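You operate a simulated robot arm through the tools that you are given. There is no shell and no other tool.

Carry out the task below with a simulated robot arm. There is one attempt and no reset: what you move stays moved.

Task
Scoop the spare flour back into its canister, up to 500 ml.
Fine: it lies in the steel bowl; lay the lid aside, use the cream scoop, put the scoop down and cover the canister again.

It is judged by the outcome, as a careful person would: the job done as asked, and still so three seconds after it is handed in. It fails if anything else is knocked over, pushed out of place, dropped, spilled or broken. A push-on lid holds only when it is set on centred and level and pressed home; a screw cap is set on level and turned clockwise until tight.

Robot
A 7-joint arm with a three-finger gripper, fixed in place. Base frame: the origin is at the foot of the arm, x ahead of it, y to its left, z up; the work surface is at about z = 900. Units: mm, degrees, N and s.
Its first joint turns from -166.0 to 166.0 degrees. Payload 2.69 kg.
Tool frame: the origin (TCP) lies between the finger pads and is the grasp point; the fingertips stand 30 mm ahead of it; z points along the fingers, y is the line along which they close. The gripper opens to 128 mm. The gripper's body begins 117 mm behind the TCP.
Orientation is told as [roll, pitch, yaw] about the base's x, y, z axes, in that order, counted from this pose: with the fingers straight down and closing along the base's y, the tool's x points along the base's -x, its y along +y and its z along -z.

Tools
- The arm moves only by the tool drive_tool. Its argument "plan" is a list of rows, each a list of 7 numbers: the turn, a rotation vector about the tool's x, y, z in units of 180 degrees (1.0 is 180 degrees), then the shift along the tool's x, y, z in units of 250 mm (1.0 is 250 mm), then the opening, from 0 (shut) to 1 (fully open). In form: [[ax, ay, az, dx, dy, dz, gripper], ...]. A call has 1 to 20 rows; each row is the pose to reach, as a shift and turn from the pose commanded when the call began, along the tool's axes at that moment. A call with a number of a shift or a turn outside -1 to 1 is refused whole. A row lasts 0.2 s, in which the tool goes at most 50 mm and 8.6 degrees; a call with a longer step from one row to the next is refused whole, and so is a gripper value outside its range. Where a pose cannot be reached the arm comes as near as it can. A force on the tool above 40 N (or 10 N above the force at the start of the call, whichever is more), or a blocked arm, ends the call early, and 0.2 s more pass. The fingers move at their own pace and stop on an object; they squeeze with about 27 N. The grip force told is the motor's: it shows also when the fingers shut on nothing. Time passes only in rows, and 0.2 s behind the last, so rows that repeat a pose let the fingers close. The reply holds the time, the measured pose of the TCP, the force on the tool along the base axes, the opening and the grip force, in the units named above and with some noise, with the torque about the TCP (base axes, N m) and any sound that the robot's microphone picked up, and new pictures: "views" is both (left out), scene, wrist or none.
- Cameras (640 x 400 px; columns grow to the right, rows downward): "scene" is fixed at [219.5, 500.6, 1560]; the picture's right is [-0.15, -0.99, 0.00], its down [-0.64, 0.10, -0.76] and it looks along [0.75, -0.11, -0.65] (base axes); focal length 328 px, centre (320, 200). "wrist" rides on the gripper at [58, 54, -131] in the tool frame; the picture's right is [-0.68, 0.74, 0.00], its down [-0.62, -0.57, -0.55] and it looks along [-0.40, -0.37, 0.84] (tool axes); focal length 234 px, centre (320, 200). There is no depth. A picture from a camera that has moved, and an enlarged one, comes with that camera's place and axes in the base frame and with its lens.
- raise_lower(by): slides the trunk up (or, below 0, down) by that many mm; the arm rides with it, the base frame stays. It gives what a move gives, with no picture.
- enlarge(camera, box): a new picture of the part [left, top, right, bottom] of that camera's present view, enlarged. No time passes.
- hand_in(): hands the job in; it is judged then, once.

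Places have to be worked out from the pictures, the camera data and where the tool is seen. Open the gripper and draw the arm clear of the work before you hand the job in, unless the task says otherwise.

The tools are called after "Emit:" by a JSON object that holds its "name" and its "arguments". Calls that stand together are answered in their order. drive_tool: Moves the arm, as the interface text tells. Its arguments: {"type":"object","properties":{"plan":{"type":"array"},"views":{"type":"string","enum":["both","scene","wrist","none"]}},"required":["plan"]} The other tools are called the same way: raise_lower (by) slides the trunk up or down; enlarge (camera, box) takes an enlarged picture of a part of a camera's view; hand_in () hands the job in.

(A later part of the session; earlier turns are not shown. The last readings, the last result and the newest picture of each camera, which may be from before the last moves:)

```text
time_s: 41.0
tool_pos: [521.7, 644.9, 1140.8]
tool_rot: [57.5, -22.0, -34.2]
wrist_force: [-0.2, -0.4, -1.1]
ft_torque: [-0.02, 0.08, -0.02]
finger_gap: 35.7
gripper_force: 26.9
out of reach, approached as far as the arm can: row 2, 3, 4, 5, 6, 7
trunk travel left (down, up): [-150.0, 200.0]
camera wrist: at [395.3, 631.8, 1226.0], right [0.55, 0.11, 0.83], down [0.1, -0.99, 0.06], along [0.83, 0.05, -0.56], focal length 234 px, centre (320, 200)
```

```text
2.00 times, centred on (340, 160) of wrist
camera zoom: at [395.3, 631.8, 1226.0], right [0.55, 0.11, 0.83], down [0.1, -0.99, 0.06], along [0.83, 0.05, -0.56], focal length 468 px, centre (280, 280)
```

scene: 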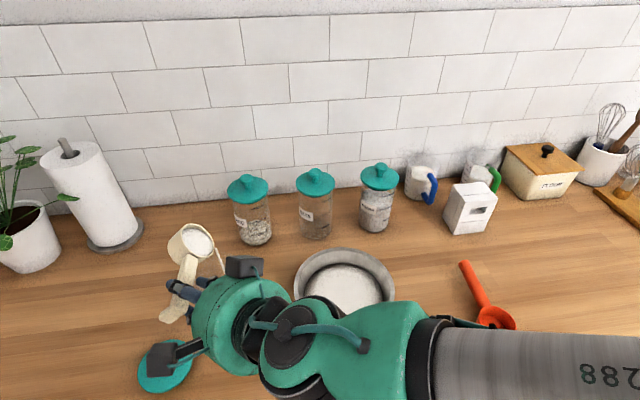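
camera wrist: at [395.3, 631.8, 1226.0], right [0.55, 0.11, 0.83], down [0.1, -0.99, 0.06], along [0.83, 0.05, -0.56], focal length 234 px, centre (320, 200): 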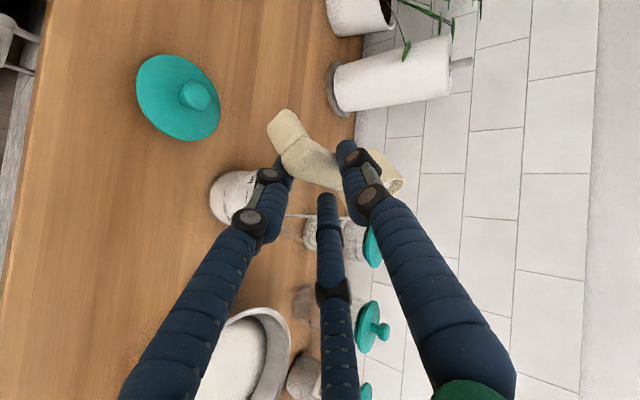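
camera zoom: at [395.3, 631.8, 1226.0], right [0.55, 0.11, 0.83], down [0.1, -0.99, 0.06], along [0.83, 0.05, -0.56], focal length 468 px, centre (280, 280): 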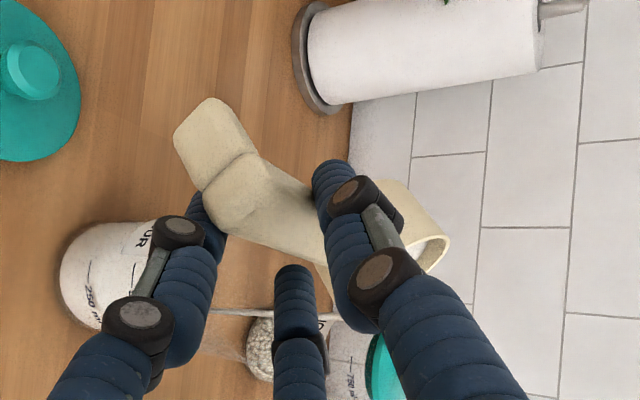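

The arm hit a joint limit at about 52° of roll; the stream still falls inside the mouth. I'll command back to 50° (where the arm actually is) and hold while it flows, then look again.

Emit:
{"name": "drive_tool", "arguments": {"plan": [[0.034, -0.0016, -0.0286, 0, 0, 0, 0.05], [0.068, -0.0031, -0.0571, 0, 0, 0, 0.05], [0.0936, -0.0043, -0.0785, 0, 0, 0, 0.05], [0.0936, -0.0043, -0.0785, 0, 0, 0, 0.05], [0.0936, -0.0043, -0.0785, 0, 0, 0, 0.05], [0.0936, -0.0043, -0.0785, 0, 0, 0, 0.05], [0.0936, -0.0043, -0.0785, 0, 0, 0, 0.05], [0.0936, -0.0043, -0.0785, 0, 0, 0, 0.05]], "views": "both"}}

Emit:
{"name": "enlarge", "arguments": {"camera": "scene", "box": [150, 190, 310, 350]}}

Emit:
{"name": "enlarge", "arguments": {"camera": "wrist", "box": [220, 60, 460, 260]}}

```text
time_s: 42.8
tool_pos: [522.3, 645.6, 1139.5]
tool_rot: [35.9, -32.9, -24.0]
wrist_force: [-0.6, -0.3, -1.0]
ft_torque: [-0.01, 0.01, 0.0]
finger_gap: 36.1
gripper_force: 26.8
trunk travel left (down, up): [-150.0, 200.0]
camera wrist: at [395.7, 665.0, 1224.3], right [0.55, 0.41, 0.73], down [0.1, -0.9, 0.43], along [0.83, -0.16, -0.53], focal length 234 px, centre (320, 200)
```

scene: 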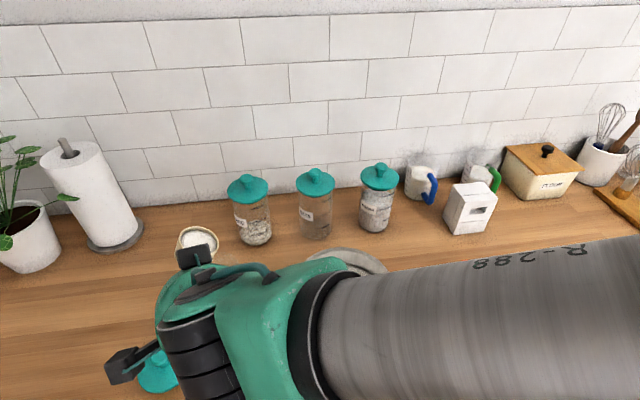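
wrist: 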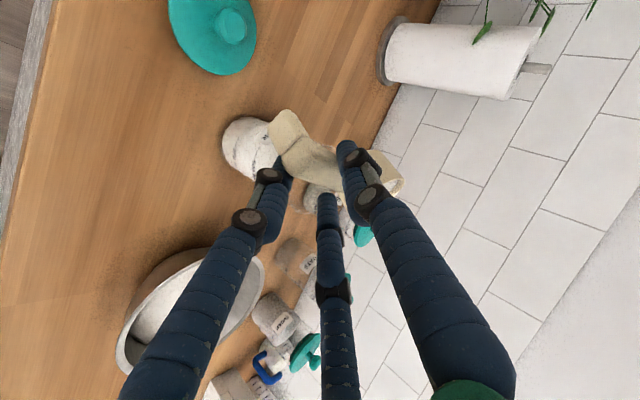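

```text
2.50 times, centred on (230, 270) of scene
camera zoom: at [219.5, 500.6, 1560.0], right [-0.15, -0.99, 0.0], down [-0.64, 0.1, -0.76], along [0.75, -0.11, -0.65], focal length 819 px, centre (545, 25)
```

zoom: 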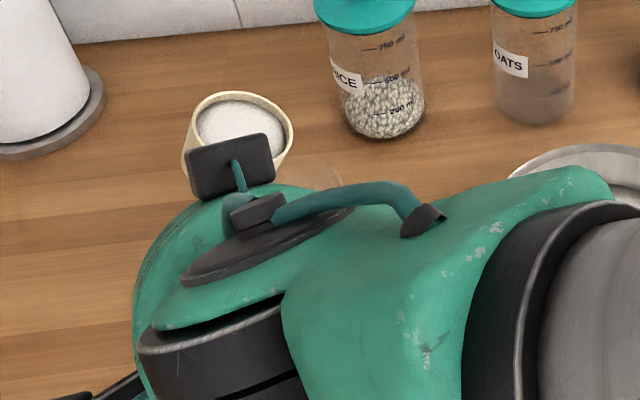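

```text
2.00 times, centred on (340, 160) of wrist
camera zoom: at [395.7, 665.0, 1224.3], right [0.55, 0.41, 0.73], down [0.1, -0.9, 0.43], along [0.83, -0.16, -0.53], focal length 468 px, centre (280, 280)
```

zoom: 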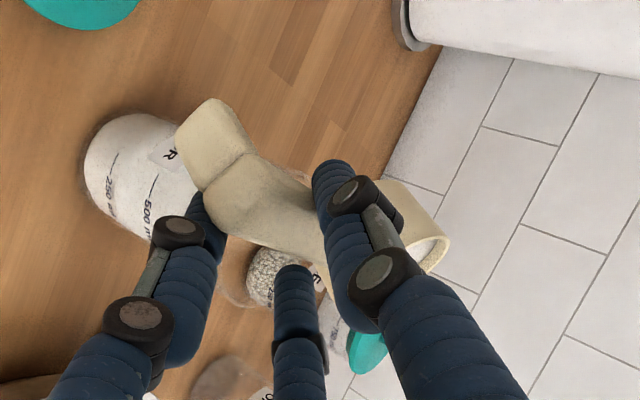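

The pose shows 30° now and the flow has paused with flour left in the cup. I'll level the scoop first, then swing the handle about the cup (kept over the canister) towards the robot's right so the wrist has room to roll the other way.

Emit:
{"name": "drive_tool", "arguments": {"plan": [[0.0319, -0.0015, -0.0268, -0.003, -0.005, -0.004, 0.05], [0.0638, -0.0029, -0.0536, -0.006, -0.01, -0.009, 0.05], [0.0957, -0.0044, -0.0803, -0.009, -0.015, -0.013, 0.05], [0.1276, -0.0058, -0.1071, -0.0116, -0.02, -0.0175, 0.05], [0.1276, -0.0058, -0.1071, -0.0116, -0.02, -0.0175, 0.05]], "views": "none"}}

```text
time_s: 44.0
tool_pos: [521.7, 639.0, 1142.9]
tool_rot: [-0.8, -39.5, -1.5]
wrist_force: [0.2, -0.1, -2.3]
ft_torque: [-0.05, 0.03, -0.01]
finger_gap: 35.3
gripper_force: 27.2
trunk travel left (down, up): [-150.0, 200.0]
```

Level again at (521.7, 639, 1143). Now the first half of the swing (50°) about the cup.

Emit:
{"name": "drive_tool", "arguments": {"plan": [[-0.0298, 0, -0.0355, -0.0065, -0.0599, 0.0055, 0.05], [-0.0595, 0, -0.0709, -0.0196, -0.1179, 0.0165, 0.05], [-0.0893, 0, -0.1064, -0.039, -0.1728, 0.0328, 0.05], [-0.1191, 0, -0.1419, -0.0643, -0.2235, 0.054, 0.05], [-0.1488, 0, -0.1773, -0.095, -0.2688, 0.0797, 0.05], [-0.1786, 0, -0.2128, -0.1303, -0.3079, 0.1094, 0.05], [-0.1786, 0, -0.2128, -0.1303, -0.3079, 0.1094, 0.05]], "views": "both"}}

Emit:
{"name": "enlarge", "arguments": {"camera": "scene", "box": [150, 190, 310, 350]}}

```text
time_s: 45.6
tool_pos: [561.1, 559.1, 1143.6]
tool_rot: [-0.1, -39.5, 47.9]
wrist_force: [0.5, -0.9, -0.6]
ft_torque: [-0.07, 0.03, 0.0]
finger_gap: 35.6
gripper_force: 26.9
out of reach, approached as far as the arm can: row 6
trunk travel left (down, up): [-150.0, 200.0]
camera wrist: at [435.6, 499.2, 1207.6], right [-0.2, 0.88, 0.43], down [0.5, -0.29, 0.82], along [0.84, 0.38, -0.39], focal length 234 px, centre (320, 200)
```

scene: 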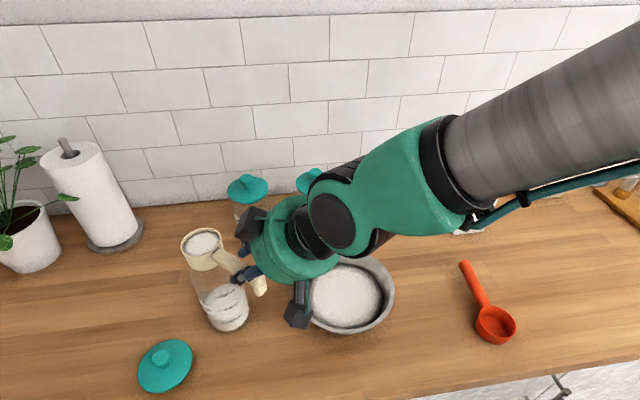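
wrist: 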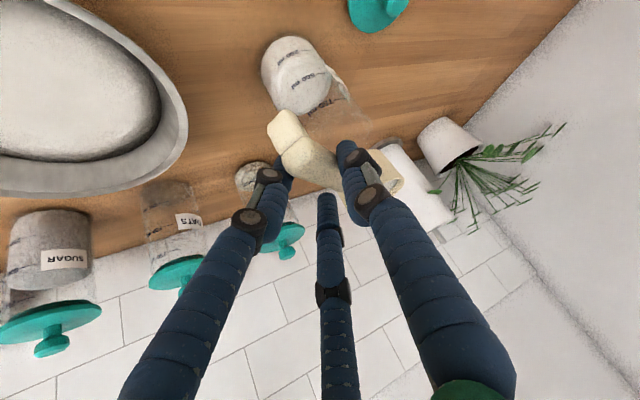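

```text
2.50 times, centred on (230, 270) of scene
camera zoom: at [219.5, 500.6, 1560.0], right [-0.15, -0.99, 0.0], down [-0.64, 0.1, -0.76], along [0.75, -0.11, -0.65], focal length 819 px, centre (545, 25)
```

zoom: 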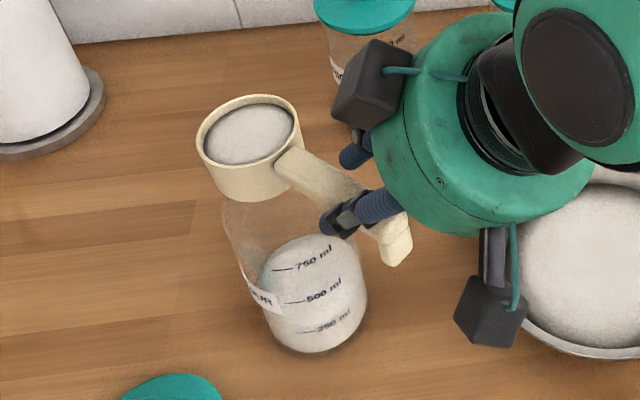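

The cup is level above the canister with the handle now pointing radially. I'll test how far the wrist will roll in the negative direction, going only to −24° (below the angle at which flour flows).

Emit:
{"name": "drive_tool", "arguments": {"plan": [[0.034, 0, -0.0286, 0, 0, 0, 0.05], [0.068, 0, -0.0571, 0, 0, 0, 0.05], [0.102, 0, -0.0857, 0, 0, 0, 0.05], [0.102, 0, -0.0857, 0, 0, 0, 0.05]], "views": "scene"}}

Emit:
{"name": "enlarge", "arguments": {"camera": "scene", "box": [150, 190, 310, 350]}}

```text
time_s: 46.6
tool_pos: [561.2, 559.7, 1143.6]
tool_rot: [-30.1, -35.5, 66.8]
wrist_force: [-0.4, -0.2, -0.5]
ft_torque: [-0.02, 0.05, 0.01]
finger_gap: 35.5
gripper_force: 27.0
out of reach, approached as far as the arm can: row 1
trunk travel left (down, up): [-150.0, 200.0]
```

scene: 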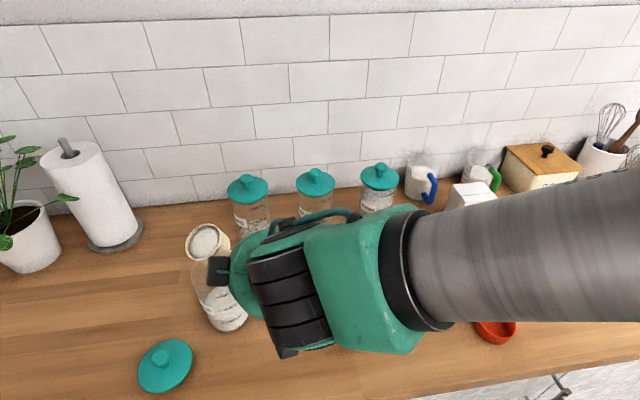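

```text
2.50 times, centred on (230, 270) of scene
camera zoom: at [219.5, 500.6, 1560.0], right [-0.15, -0.99, 0.0], down [-0.64, 0.1, -0.76], along [0.75, -0.11, -0.65], focal length 819 px, centre (545, 25)
```

zoom: 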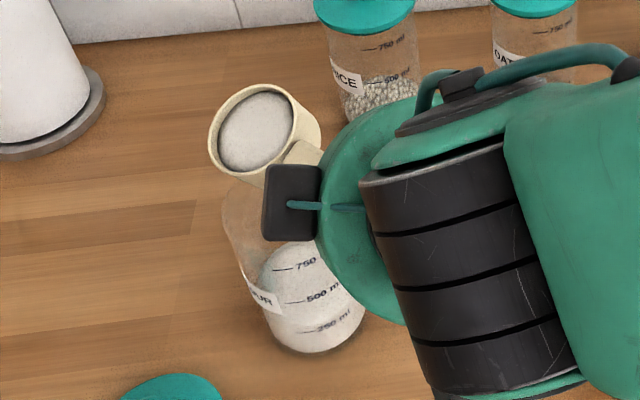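

The arm re-posed itself and the −24° roll was fully reached. I'll centre the cup a few mm and roll on to −48°, watching where the stream falls.

Emit:
{"name": "drive_tool", "arguments": {"plan": [[0, 0, 0, 0.007, -0.0285, 0.0105, 0.05], [0.034, 0, -0.0286, 0.007, -0.0285, 0.0105, 0.05], [0.068, 0, -0.0571, 0.007, -0.0285, 0.0105, 0.05], [0.102, 0, -0.0857, 0.007, -0.0285, 0.0105, 0.05], [0.102, 0, -0.0857, 0.007, -0.0285, 0.0105, 0.05]], "views": "both"}}

Emit:
{"name": "enlarge", "arguments": {"camera": "scene", "box": [150, 190, 310, 350]}}

Emit:
{"name": "enlarge", "arguments": {"camera": "wrist", "box": [220, 60, 460, 260]}}

```text
time_s: 47.8
tool_pos: [566.7, 556.3, 1143.2]
tool_rot: [-55.2, -24.8, 79.7]
wrist_force: [-0.5, 0.4, -1.8]
ft_torque: [-0.05, 0.02, 0.0]
finger_gap: 35.0
gripper_force: 26.8
trunk travel left (down, up): [-150.0, 200.0]
camera wrist: at [419.8, 514.4, 1146.5], right [-0.26, 0.93, -0.26], down [-0.08, 0.25, 0.96], along [0.96, 0.27, 0.01], focal length 234 px, centre (320, 200)
```

scene: 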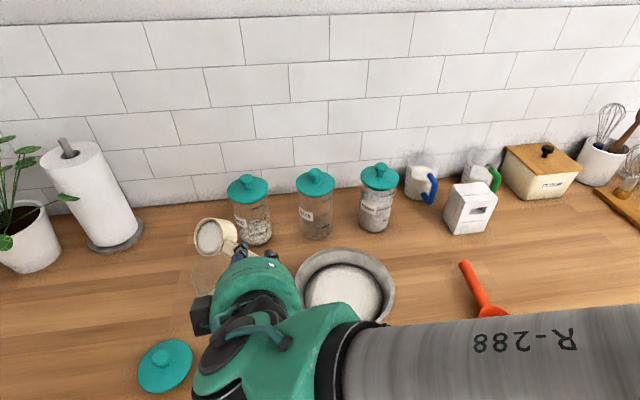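
wrist: 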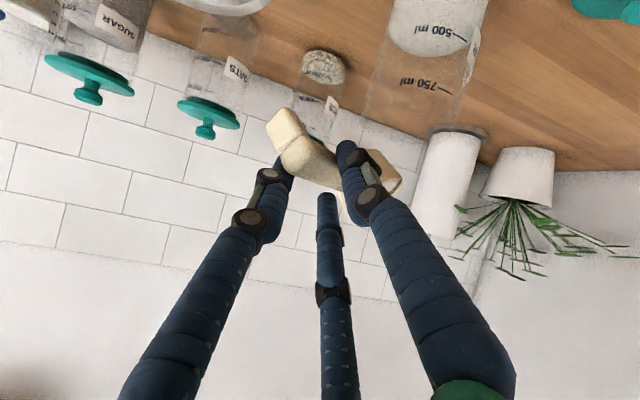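

```text
2.50 times, centred on (230, 270) of scene
camera zoom: at [219.5, 500.6, 1560.0], right [-0.15, -0.99, 0.0], down [-0.64, 0.1, -0.76], along [0.75, -0.11, -0.65], focal length 819 px, centre (545, 25)
```

zoom: 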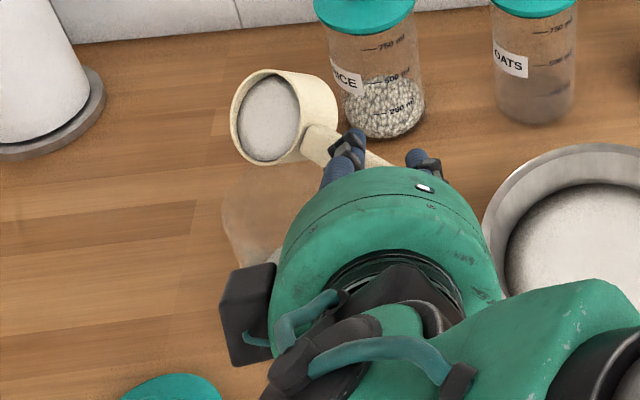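

```text
2.00 times, centred on (340, 160) of wrist
camera zoom: at [419.8, 514.4, 1146.5], right [-0.26, 0.93, -0.26], down [-0.08, 0.25, 0.96], along [0.96, 0.27, 0.01], focal length 468 px, centre (280, 280)
```

zoom: 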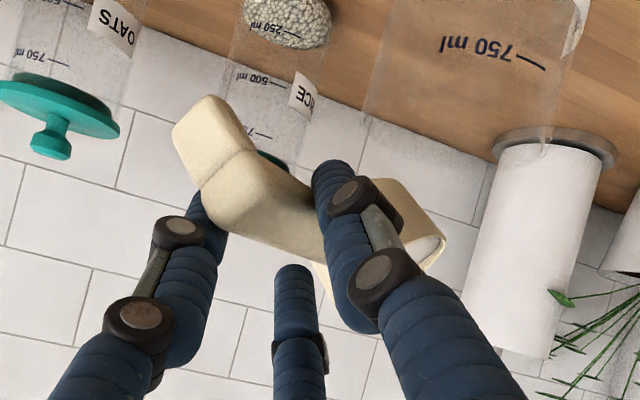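

No stream at −48° (the remaining flour sits at its resting slope). The lip is well inside the mouth; I'll shift slightly towards centre and roll on in steps to −80°.

Emit:
{"name": "drive_tool", "arguments": {"plan": [[0.034, 0, -0.0286, -0.003, 0.008, -0.01, 0.05], [0.034, 0, -0.0286, -0.007, 0.017, -0.019, 0.05], [0.068, 0, -0.0571, -0.007, 0.017, -0.019, 0.05], [0.068, 0, -0.0571, -0.007, 0.017, -0.019, 0.05], [0.102, 0, -0.0857, -0.007, 0.017, -0.019, 0.05], [0.102, 0, -0.0857, -0.007, 0.017, -0.019, 0.05]], "views": "both"}}

Emit:
{"name": "enlarge", "arguments": {"camera": "scene", "box": [150, 190, 310, 350]}}

Emit:
{"name": "enlarge", "arguments": {"camera": "wrist", "box": [260, 0, 540, 240]}}

```text
time_s: 49.2
tool_pos: [560.7, 559.2, 1143.1]
tool_rot: [-75.7, -10.9, 86.4]
wrist_force: [-0.1, -0.3, -1.8]
ft_torque: [-0.02, -0.01, -0.01]
finger_gap: 35.2
gripper_force: 27.2
trunk travel left (down, up): [-150.0, 200.0]
camera wrist: at [417.8, 512.6, 1113.0], right [-0.13, 0.81, -0.57], down [-0.36, 0.5, 0.79], along [0.92, 0.31, 0.23], focal length 234 px, centre (320, 200)
```

scene: 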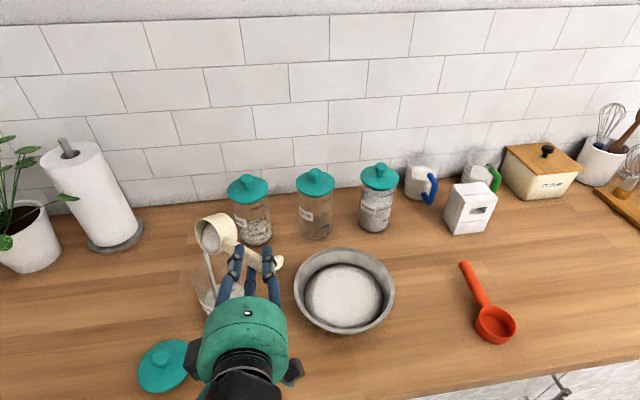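
wrist: 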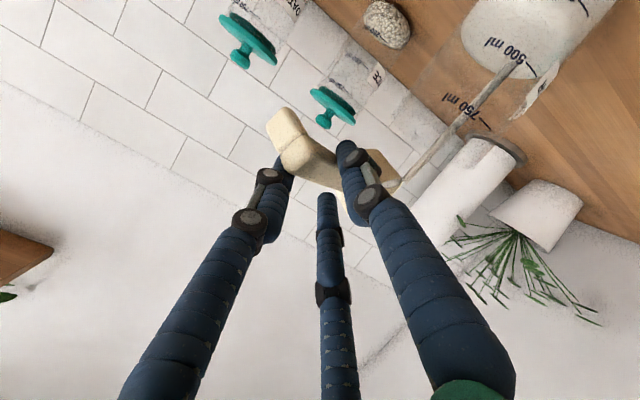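

```text
2.50 times, centred on (230, 270) of scene
camera zoom: at [219.5, 500.6, 1560.0], right [-0.15, -0.99, 0.0], down [-0.64, 0.1, -0.76], along [0.75, -0.11, -0.65], focal length 819 px, centre (545, 25)
```

zoom: 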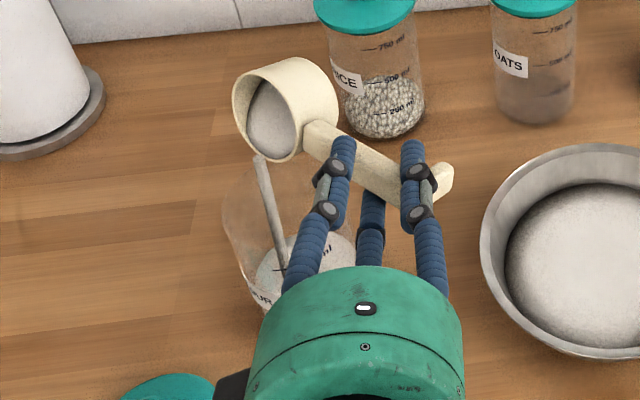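

```text
1.67 times, centred on (400, 120) of wrist
camera zoom: at [417.8, 512.6, 1113.0], right [-0.13, 0.81, -0.57], down [-0.36, 0.5, 0.79], along [0.92, 0.31, 0.23], focal length 390 px, centre (187, 333)
```

zoom: 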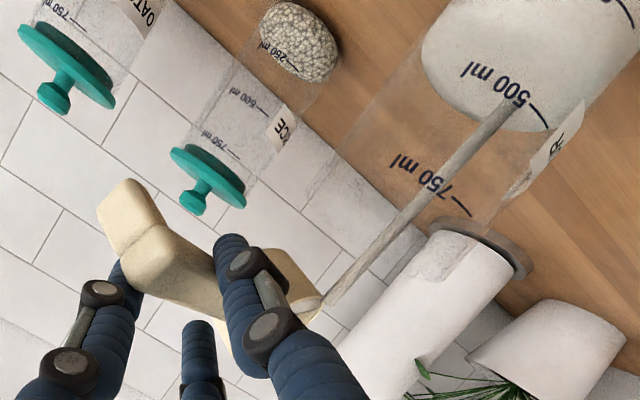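

The flour is now streaming cleanly into the canister as seen from both cameras. I'll hold, then roll on to −96° with holds to empty the cup, trimming a few mm to keep the lip central.

Emit:
{"name": "drive_tool", "arguments": {"plan": [[0, 0, 0, 0, 0, 0, 0.05], [0, 0, 0, 0, 0, 0, 0.05], [0.034, 0, -0.0286, -0.003, 0.002, -0.008, 0.05], [0.034, 0, -0.0286, -0.003, 0.002, -0.008, 0.05], [0.068, 0, -0.0571, -0.007, 0.005, -0.016, 0.05], [0.068, 0, -0.0571, -0.007, 0.005, -0.016, 0.05], [0.102, 0, -0.0857, -0.01, 0.008, -0.0233, 0.05], [0.102, 0, -0.0857, -0.01, 0.008, -0.0233, 0.05], [0.102, 0, -0.0857, -0.01, 0.008, -0.0233, 0.05]], "views": "both"}}

Emit:
{"name": "enlarge", "arguments": {"camera": "scene", "box": [150, 190, 310, 350]}}

Emit:
{"name": "enlarge", "arguments": {"camera": "wrist", "box": [260, 0, 540, 240]}}

```text
time_s: 51.2
tool_pos: [555.4, 561.1, 1142.7]
tool_rot: [-94.2, 4.4, 87.8]
wrist_force: [-0.9, 0.6, -0.3]
ft_torque: [0.0, 0.04, 0.0]
finger_gap: 35.2
gripper_force: 26.8
trunk travel left (down, up): [-150.0, 200.0]
camera wrist: at [426.1, 502.6, 1084.2], right [0.08, 0.62, -0.78], down [-0.56, 0.68, 0.48], along [0.82, 0.4, 0.4], focal length 234 px, centre (320, 200)
```

scene: 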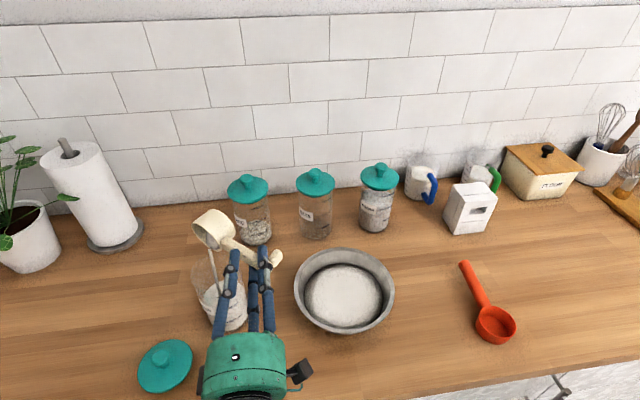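
wrist: 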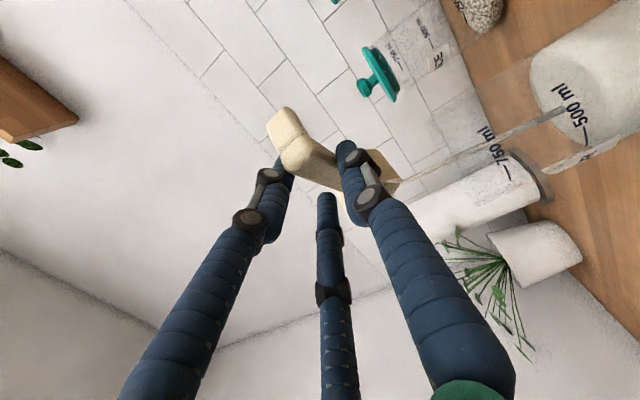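

```text
2.50 times, centred on (230, 270) of scene
camera zoom: at [219.5, 500.6, 1560.0], right [-0.15, -0.99, 0.0], down [-0.64, 0.1, -0.76], along [0.75, -0.11, -0.65], focal length 819 px, centre (545, 25)
```

zoom: 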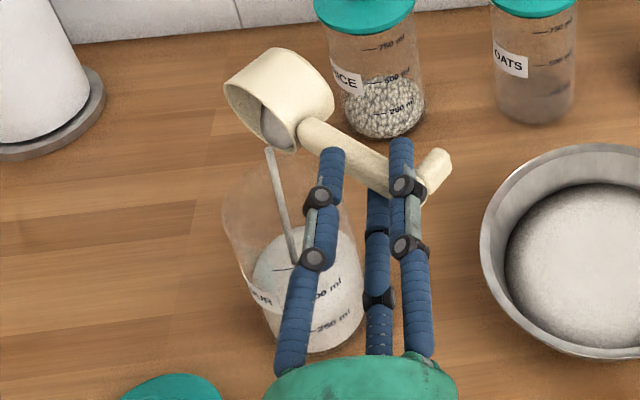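

```text
1.67 times, centred on (400, 120) of wrist
camera zoom: at [426.1, 502.6, 1084.2], right [0.08, 0.62, -0.78], down [-0.56, 0.68, 0.48], along [0.82, 0.4, 0.4], focal length 390 px, centre (187, 333)
```

zoom: 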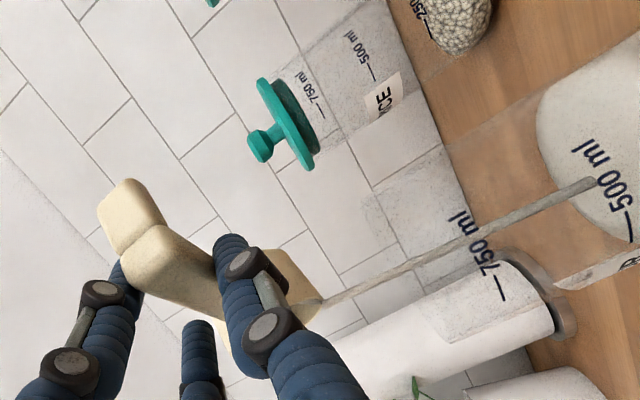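

Still a thin stream with little left in the cup. I'll hold, then roll to −112° to finish emptying.

Emit:
{"name": "drive_tool", "arguments": {"plan": [[0, 0, 0, 0, 0, 0, 0.05], [0, 0, 0, 0, 0, 0, 0.05], [0.034, 0, -0.0286, -0.008, -0.0015, -0.01, 0.05], [0.034, 0, -0.0286, -0.008, -0.0015, -0.01, 0.05], [0.068, 0, -0.0571, -0.015, -0.003, -0.02, 0.05], [0.068, 0, -0.0571, -0.015, -0.003, -0.02, 0.05], [0.068, 0, -0.0571, -0.015, -0.003, -0.02, 0.05], [0.068, 0, -0.0571, -0.015, -0.003, -0.02, 0.05]], "views": "both"}}

Emit:
{"name": "enlarge", "arguments": {"camera": "scene", "box": [150, 190, 310, 350]}}

Emit:
{"name": "enlarge", "arguments": {"camera": "wrist", "box": [320, 0, 640, 240]}}

```text
time_s: 53.0
tool_pos: [550.4, 565.9, 1143.7]
tool_rot: [-106.7, 14.5, 85.9]
wrist_force: [0.6, -0.4, 0.5]
ft_torque: [0.02, 0.04, 0.04]
finger_gap: 34.7
gripper_force: 27.2
trunk travel left (down, up): [-150.0, 200.0]
camera wrist: at [435.4, 493.7, 1071.9], right [0.25, 0.46, -0.85], down [-0.64, 0.74, 0.22], along [0.73, 0.49, 0.48], focal length 234 px, centre (320, 200)
```

scene: 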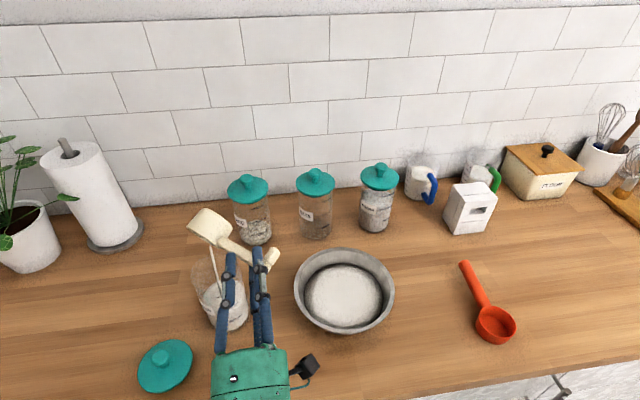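
wrist: 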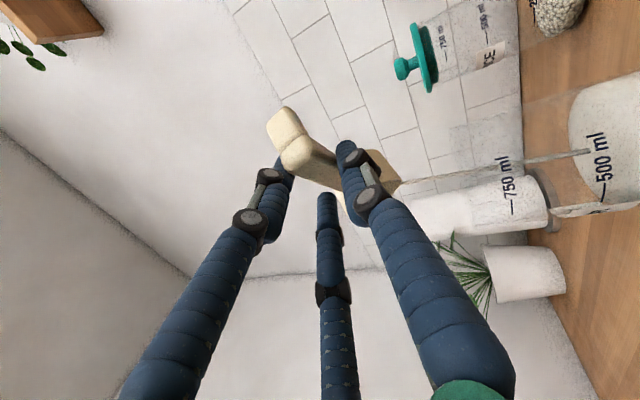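

```text
2.50 times, centred on (230, 270) of scene
camera zoom: at [219.5, 500.6, 1560.0], right [-0.15, -0.99, 0.0], down [-0.64, 0.1, -0.76], along [0.75, -0.11, -0.65], focal length 819 px, centre (545, 25)
```

zoom: 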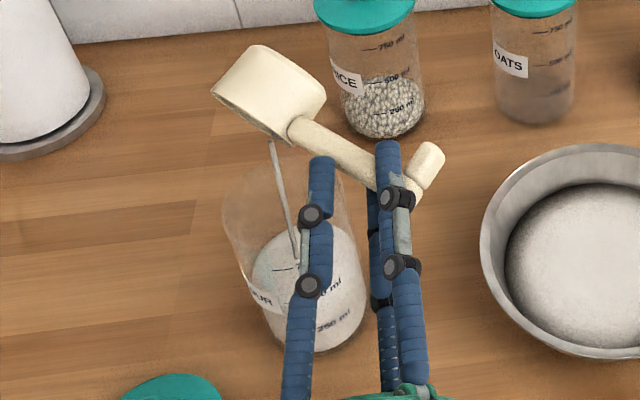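

```text
1.67 times, centred on (480, 120) of wrist
camera zoom: at [435.4, 493.7, 1071.9], right [0.25, 0.46, -0.85], down [-0.64, 0.74, 0.22], along [0.73, 0.49, 0.48], focal length 390 px, centre (53, 333)
```

zoom: 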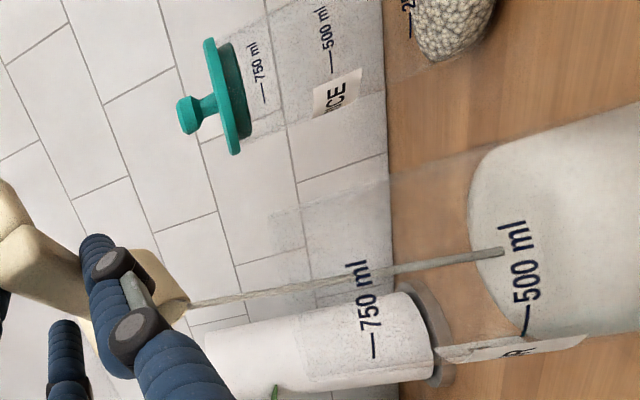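

Nearly empty, still a thin trickle into the canister. I'll hold here and roll a little further to let it finish.

Emit:
{"name": "drive_tool", "arguments": {"plan": [[0.034, 0, -0.0286, -0.006, -0.001, -0.006, 0.05], [0.034, 0, -0.0286, -0.006, -0.001, -0.006, 0.05], [0.034, 0, -0.0286, -0.006, -0.001, -0.006, 0.05], [0.034, 0, -0.0286, -0.006, -0.001, -0.006, 0.05], [0.034, 0, -0.0286, -0.006, -0.001, -0.006, 0.05], [0.034, 0, -0.0286, -0.006, -0.001, -0.006, 0.05]], "views": "both"}}

Emit:
{"name": "enlarge", "arguments": {"camera": "scene", "box": [150, 190, 310, 350]}}

Emit:
{"name": "enlarge", "arguments": {"camera": "wrist", "box": [400, 0, 640, 240]}}

```text
time_s: 54.4
tool_pos: [548.6, 565.0, 1142.3]
tool_rot: [-113.4, 19.3, 84.1]
wrist_force: [0.1, 0.5, -0.7]
ft_torque: [-0.02, 0.06, -0.01]
finger_gap: 34.7
gripper_force: 27.4
trunk travel left (down, up): [-150.0, 200.0]
camera wrist: at [441.6, 488.1, 1066.3], right [0.33, 0.38, -0.86], down [-0.65, 0.75, 0.08], along [0.68, 0.54, 0.5], focal length 234 px, centre (320, 200)
```

scene: 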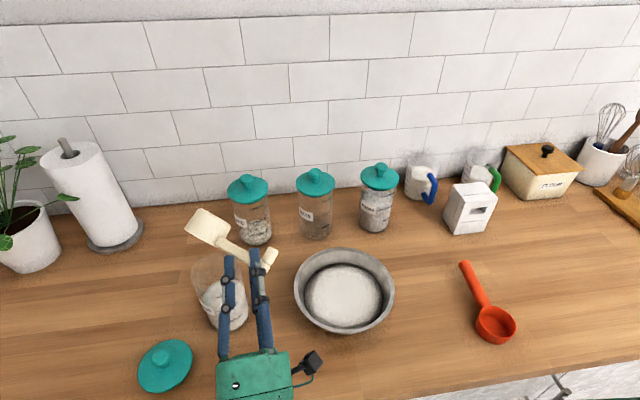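
wrist: 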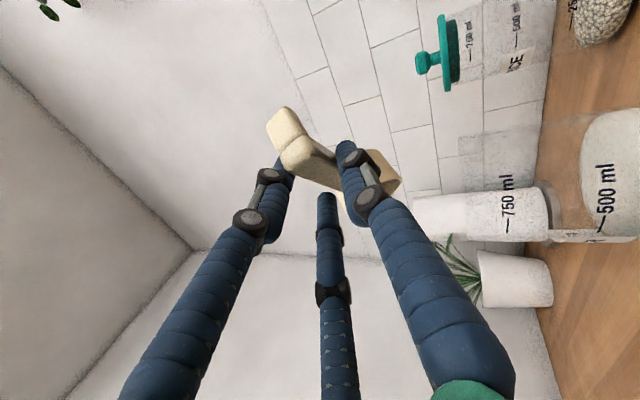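

```text
2.50 times, centred on (230, 270) of scene
camera zoom: at [219.5, 500.6, 1560.0], right [-0.15, -0.99, 0.0], down [-0.64, 0.1, -0.76], along [0.75, -0.11, -0.65], focal length 819 px, centre (545, 25)
```

zoom: 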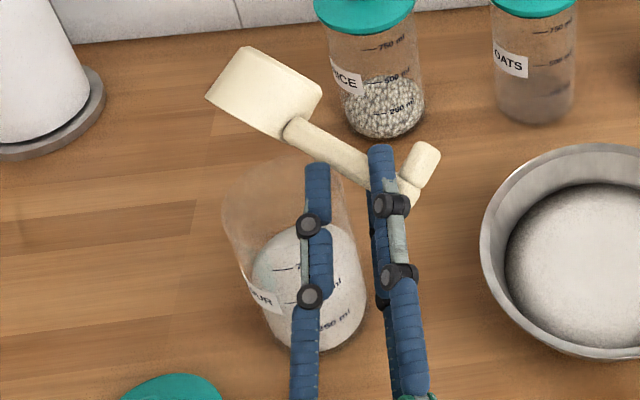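

```text
1.67 times, centred on (520, 120) of wrist
camera zoom: at [441.6, 488.1, 1066.3], right [0.33, 0.38, -0.86], down [-0.65, 0.75, 0.08], along [0.68, 0.54, 0.5], focal length 390 px, centre (-13, 333)
```

zoom: 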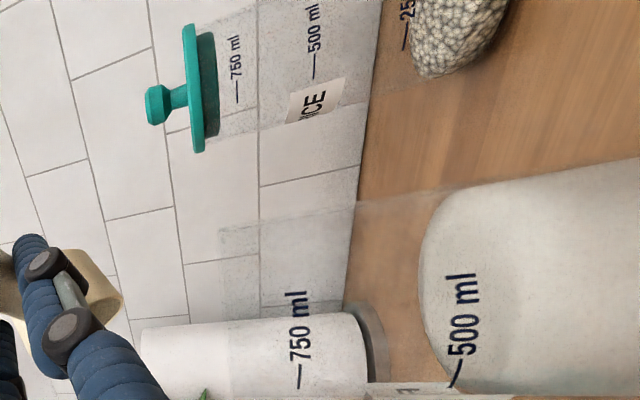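

The cup has emptied; geometry from the wrist view puts the flour at z ≈ 977–980, i.e. about 400 ml, so one more similar scoop should bring it to the 500 ml line (z ≈ 994). I'll level the scoop, still above the canister.

Emit:
{"name": "drive_tool", "arguments": {"plan": [[-0.034, 0, 0.0286, 0.001, 0.002, 0.003, 0.05], [-0.0681, 0, 0.0572, 0.003, 0.003, 0.006, 0.05], [-0.1022, 0, 0.0857, 0.004, 0.005, 0.009, 0.05], [-0.1362, 0, 0.1143, 0.005, 0.006, 0.013, 0.05], [-0.1702, 0, 0.1429, 0.006, 0.008, 0.016, 0.05], [-0.2043, 0, 0.1715, 0.008, 0.009, 0.019, 0.05], [-0.2383, 0, 0.2, 0.009, 0.011, 0.022, 0.05], [-0.2724, 0, 0.2286, 0.01, 0.012, 0.025, 0.05], [-0.3064, 0, 0.2572, 0.011, 0.014, 0.028, 0.05], [-0.3405, 0, 0.2858, 0.013, 0.015, 0.031, 0.05], [-0.3745, 0, 0.3144, 0.014, 0.017, 0.034, 0.05], [-0.4086, 0, 0.343, 0.015, 0.018, 0.038, 0.05], [-0.4426, 0, 0.3716, 0.016, 0.02, 0.041, 0.05], [-0.4767, 0, 0.4001, 0.018, 0.021, 0.044, 0.05], [-0.5107, 0, 0.4287, 0.019, 0.023, 0.047, 0.05], [-0.5107, 0, 0.4287, 0.019, 0.023, 0.047, 0.05]], "views": "both"}}

Emit:
{"name": "enlarge", "arguments": {"camera": "scene", "box": [150, 190, 310, 350]}}

```text
time_s: 57.8
tool_pos: [559.3, 561.2, 1143.6]
tool_rot: [-1.5, -38.9, 49.1]
wrist_force: [1.1, 0.2, -0.6]
ft_torque: [-0.04, 0.0, -0.01]
finger_gap: 33.7
gripper_force: 26.4
out of reach, approached as far as the arm can: row 15
trunk travel left (down, up): [-150.0, 200.0]
camera wrist: at [433.4, 501.9, 1208.1], right [-0.21, 0.89, 0.41], down [0.5, -0.27, 0.82], along [0.84, 0.37, -0.39], focal length 234 px, centre (320, 200)
```

scene: 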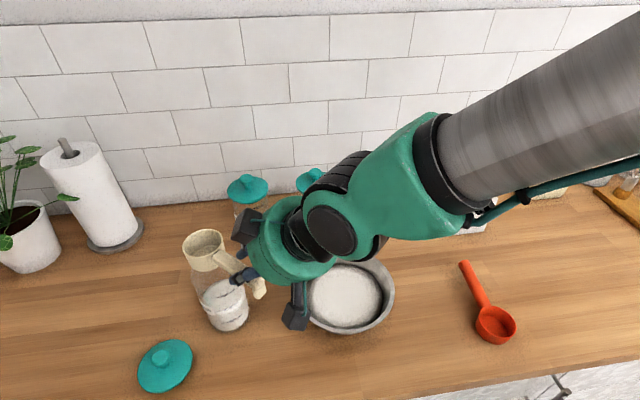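
wrist: 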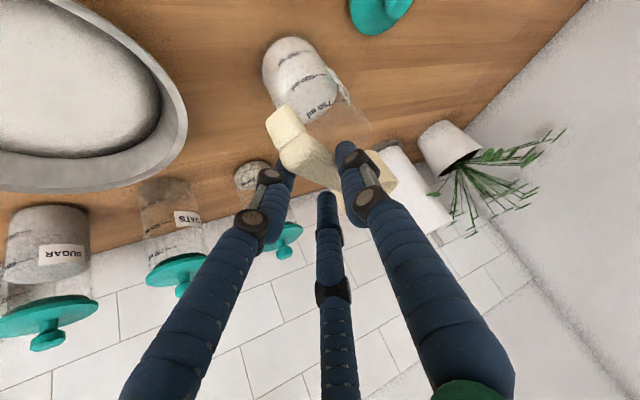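

```text
2.50 times, centred on (230, 270) of scene
camera zoom: at [219.5, 500.6, 1560.0], right [-0.15, -0.99, 0.0], down [-0.64, 0.1, -0.76], along [0.75, -0.11, -0.65], focal length 819 px, centre (545, 25)
```

zoom: 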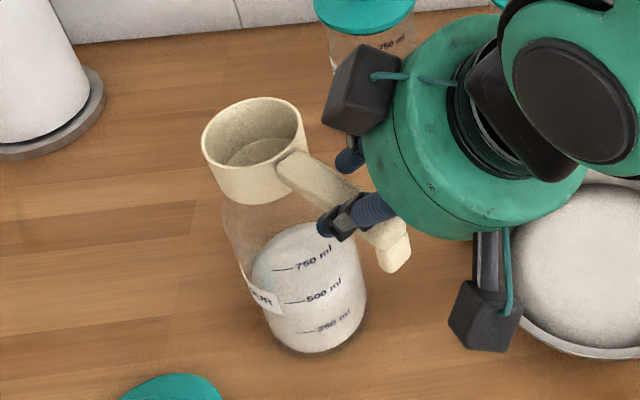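

The cup is empty and level. I'll swing the handle back to the earlier heading and return above the bowl for the second scoop.

Emit:
{"name": "drive_tool", "arguments": {"plan": [[0.0246, -0.001, 0.0323, 0.059, -0.032, -0.052, 0.05], [0.0491, -0.002, 0.0646, 0.119, -0.063, -0.105, 0.05], [0.0737, -0.003, 0.0969, 0.178, -0.095, -0.157, 0.05], [0.0983, -0.0035, 0.1291, 0.238, -0.126, -0.21, 0.05], [0.1229, -0.0045, 0.1614, 0.297, -0.158, -0.262, 0.05], [0.1474, -0.005, 0.1937, 0.357, -0.189, -0.315, 0.05], [0.172, -0.006, 0.226, 0.416, -0.221, -0.367, 0.05], [0.172, -0.006, 0.226, 0.416, -0.221, -0.367, 0.05]], "views": "both"}}

Emit:
{"name": "enlarge", "arguments": {"camera": "wrist", "box": [220, 60, 420, 240]}}

Emit:
{"name": "enlarge", "arguments": {"camera": "scene", "box": [180, 230, 260, 340]}}

```text
time_s: 59.6
tool_pos: [508.5, 420.5, 1149.4]
tool_rot: [2.8, -39.4, -5.0]
wrist_force: [0.1, -0.8, 0.1]
ft_torque: [0.01, 0.05, -0.01]
finger_gap: 35.2
gripper_force: 27.1
out of reach, approached as far as the arm can: row 1
trunk travel left (down, up): [-150.0, 200.0]
camera wrist: at [383.5, 479.0, 1214.7], right [0.56, 0.69, 0.46], down [0.09, -0.6, 0.79], along [0.82, -0.4, -0.4], focal length 234 px, centre (320, 200)
```

scene: 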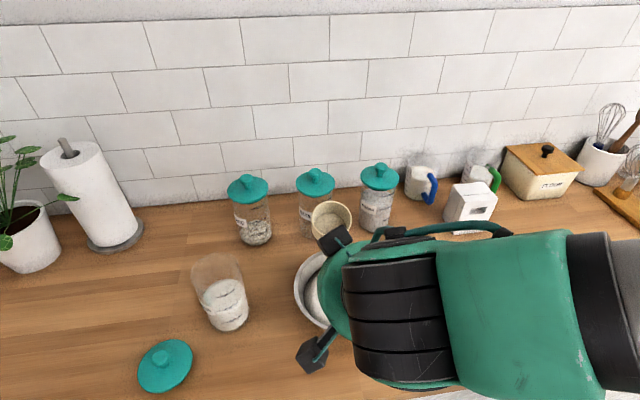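
wrist: 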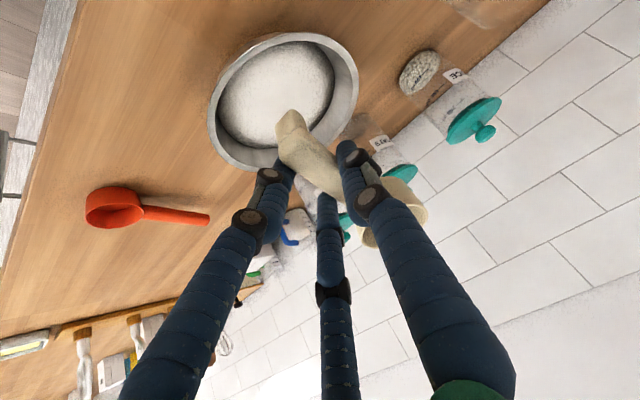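

```text
2.22 times, centred on (320, 150) of wrist
camera zoom: at [383.5, 479.0, 1214.7], right [0.56, 0.69, 0.46], down [0.09, -0.6, 0.79], along [0.82, -0.4, -0.4], focal length 520 px, centre (320, 311)
```

zoom: 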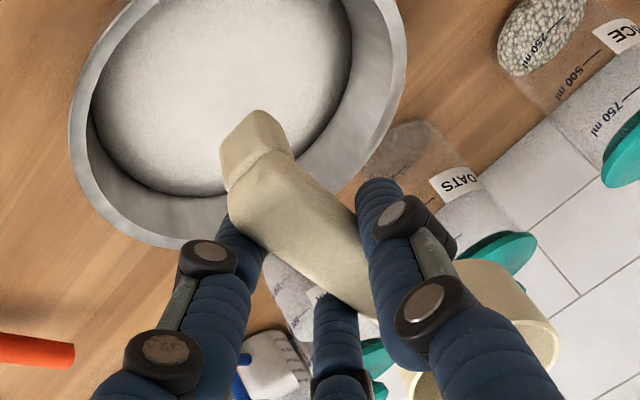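

```text
3.64 times, centred on (220, 285) of scene
camera zoom: at [219.5, 500.6, 1560.0], right [-0.15, -0.99, 0.0], down [-0.64, 0.1, -0.76], along [0.75, -0.11, -0.65], focal length 1191 px, centre (684, -109)
```

zoom: 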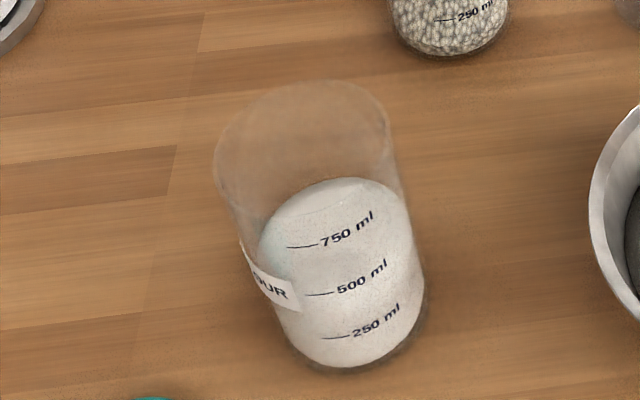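

The scoop seems to have turned slightly in the grip during the re-posing. I'll look closely at it and check that nothing else was disturbed.

Emit:
{"name": "enlarge", "arguments": {"camera": "scene", "box": [280, 170, 420, 290]}}

Emit:
{"name": "enlarge", "arguments": {"camera": "wrist", "box": [260, 90, 460, 260]}}

Emit:
{"name": "enlarge", "arguments": {"camera": "scene", "box": [100, 160, 340, 400]}}

```text
3.33 times, centred on (350, 230) of scene
camera zoom: at [219.5, 500.6, 1560.0], right [-0.15, -0.99, 0.0], down [-0.64, 0.1, -0.76], along [0.75, -0.11, -0.65], focal length 1092 px, centre (220, 100)
```

zoom: 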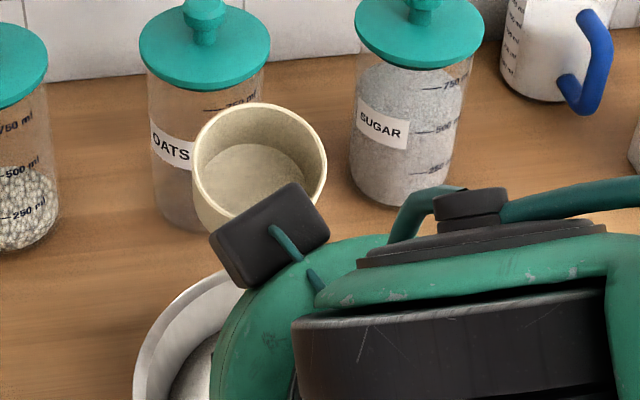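

```text
2.35 times, centred on (360, 175) of wrist
camera zoom: at [383.5, 479.0, 1214.7], right [0.56, 0.69, 0.46], down [0.09, -0.6, 0.79], along [0.82, -0.4, -0.4], focal length 551 px, centre (226, 259)
```

zoom: 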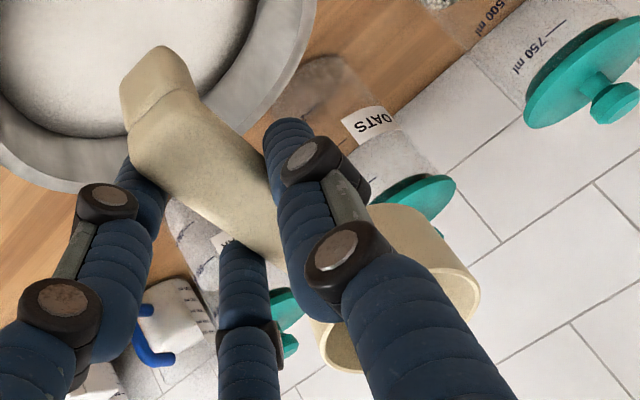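

```text
1.67 times, centred on (220, 280) of scene
camera zoom: at [219.5, 500.6, 1560.0], right [-0.15, -0.99, 0.0], down [-0.64, 0.1, -0.76], along [0.75, -0.11, -0.65], focal length 546 px, centre (487, 67)
```

zoom: 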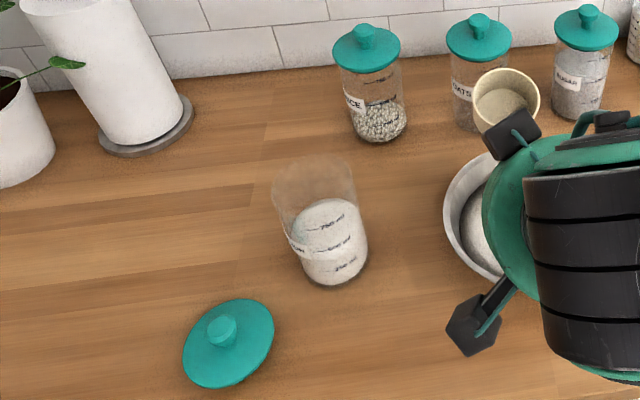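

Nothing else moved; the scoop merely pivoted about 18° nose-up in the fingers, which I can allow for. Let me measure the canister level more carefully before deciding how much more to add.

Emit:
{"name": "enlarge", "arguments": {"camera": "scene", "box": [190, 255, 255, 335]}}

Emit:
{"name": "enlarge", "arguments": {"camera": "scene", "box": [200, 265, 250, 300]}}

```text
5.00 times, centred on (222, 295) of scene
camera zoom: at [219.5, 500.6, 1560.0], right [-0.15, -0.99, 0.0], down [-0.64, 0.1, -0.76], along [0.75, -0.11, -0.65], focal length 1638 px, centre (808, -275)
```

zoom: 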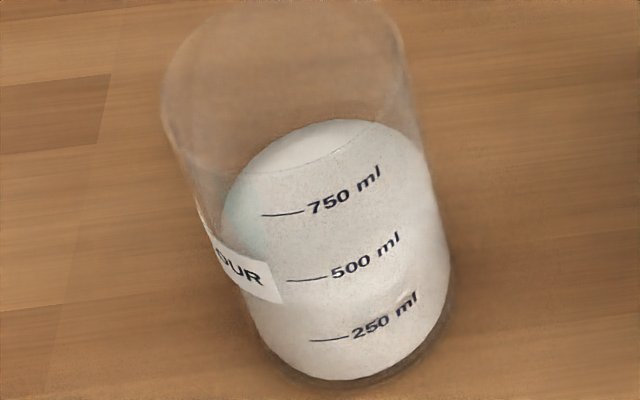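

```text
11.43 times, centred on (225, 282) of scene
camera zoom: at [219.5, 500.6, 1560.0], right [-0.15, -0.99, 0.0], down [-0.64, 0.1, -0.76], along [0.75, -0.11, -0.65], focal length 3743 px, centre (1406, -743)
```

zoom: 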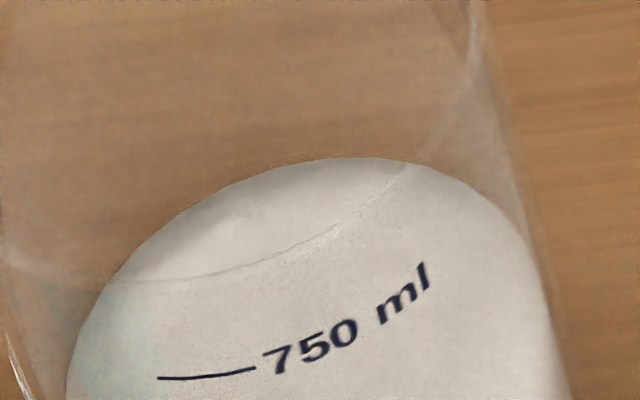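

The higher-zoom geometry says the canister started at the 250 ml line and now stands near 375–390 ml, so one scoop holds about 125 ml and one more brings it to 500. I'll tip the scoop nose-down again above the bowl, correcting for the pivoted grip and small heading error.

Emit:
{"name": "drive_tool", "arguments": {"plan": [[0.0017, 0.0437, -0.0025, -0.002, -0.015, 0, 0.05], [0.0035, 0.0874, -0.0049, -0.004, -0.03, 0, 0.05], [0.0052, 0.131, -0.0074, -0.006, -0.046, 0, 0.05], [0.0069, 0.1747, -0.0099, -0.0075, -0.061, 0, 0.05], [0.0086, 0.2184, -0.0123, -0.009, -0.076, 0, 0.05], [0.0104, 0.2621, -0.0148, -0.011, -0.091, 0, 0.05], [0.0121, 0.3057, -0.0172, -0.013, -0.106, 0, 0.05], [0.0138, 0.3494, -0.0197, -0.015, -0.1216, 0, 0.05], [0.0138, 0.3494, -0.0197, -0.015, -0.1216, 0, 0.05]], "views": "both"}}

Emit:
{"name": "enlarge", "arguments": {"camera": "wrist", "box": [260, 80, 500, 290]}}

Emit:
{"name": "enlarge", "arguments": {"camera": "scene", "box": [280, 220, 410, 345]}}

```text
time_s: 61.6
tool_pos: [510.3, 390.4, 1150.2]
tool_rot: [-0.7, 23.4, -0.5]
wrist_force: [0.0, 0.1, -1.4]
ft_torque: [-0.02, 0.09, 0.03]
finger_gap: 35.3
gripper_force: 27.0
trunk travel left (down, up): [-150.0, 200.0]
camera wrist: at [510.0, 445.3, 1292.0], right [0.62, 0.73, -0.28], down [0.78, -0.56, 0.26], along [0.04, -0.38, -0.92], focal length 234 px, centre (320, 200)
```

scene: 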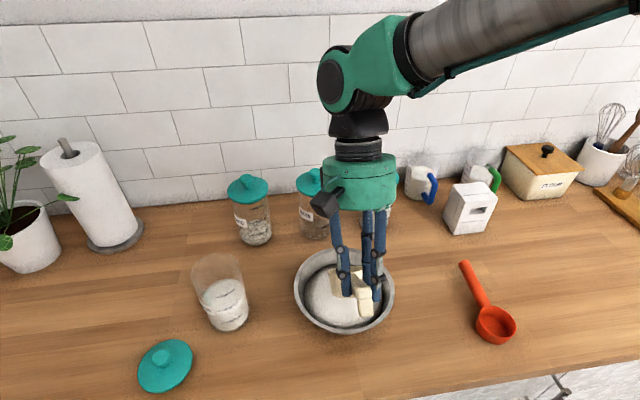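
wrist: 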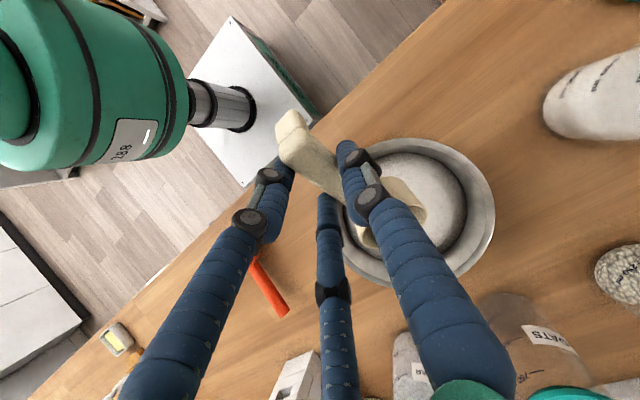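

```text
1.90 times, centred on (380, 185) of wrist
camera zoom: at [510.0, 445.3, 1292.0], right [0.62, 0.73, -0.28], down [0.78, -0.56, 0.26], along [0.04, -0.38, -0.92], focal length 446 px, centre (206, 229)
```

zoom: 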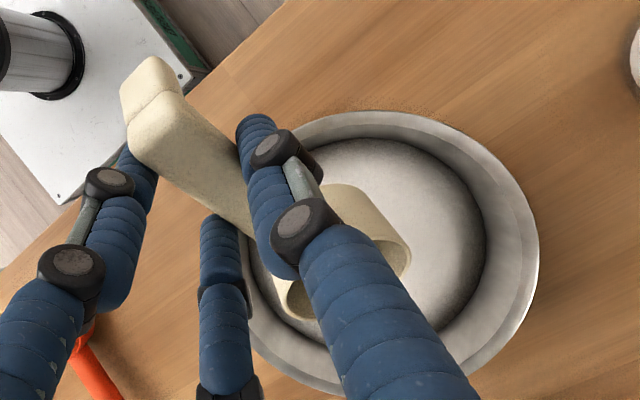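

```text
3.20 times, centred on (345, 282) of scene
camera zoom: at [219.5, 500.6, 1560.0], right [-0.15, -0.99, 0.0], down [-0.64, 0.1, -0.76], along [0.75, -0.11, -0.65], focal length 1048 px, centre (240, -64)
```

zoom: 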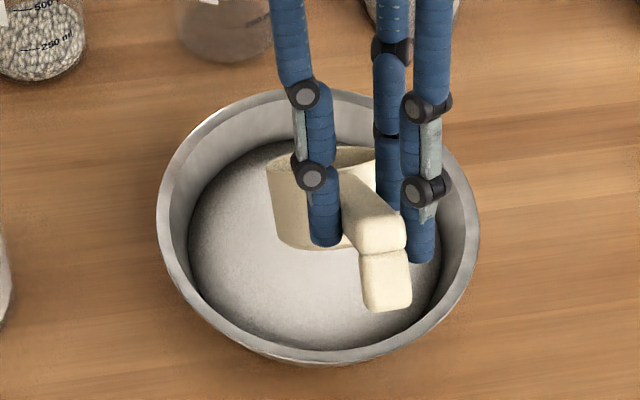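

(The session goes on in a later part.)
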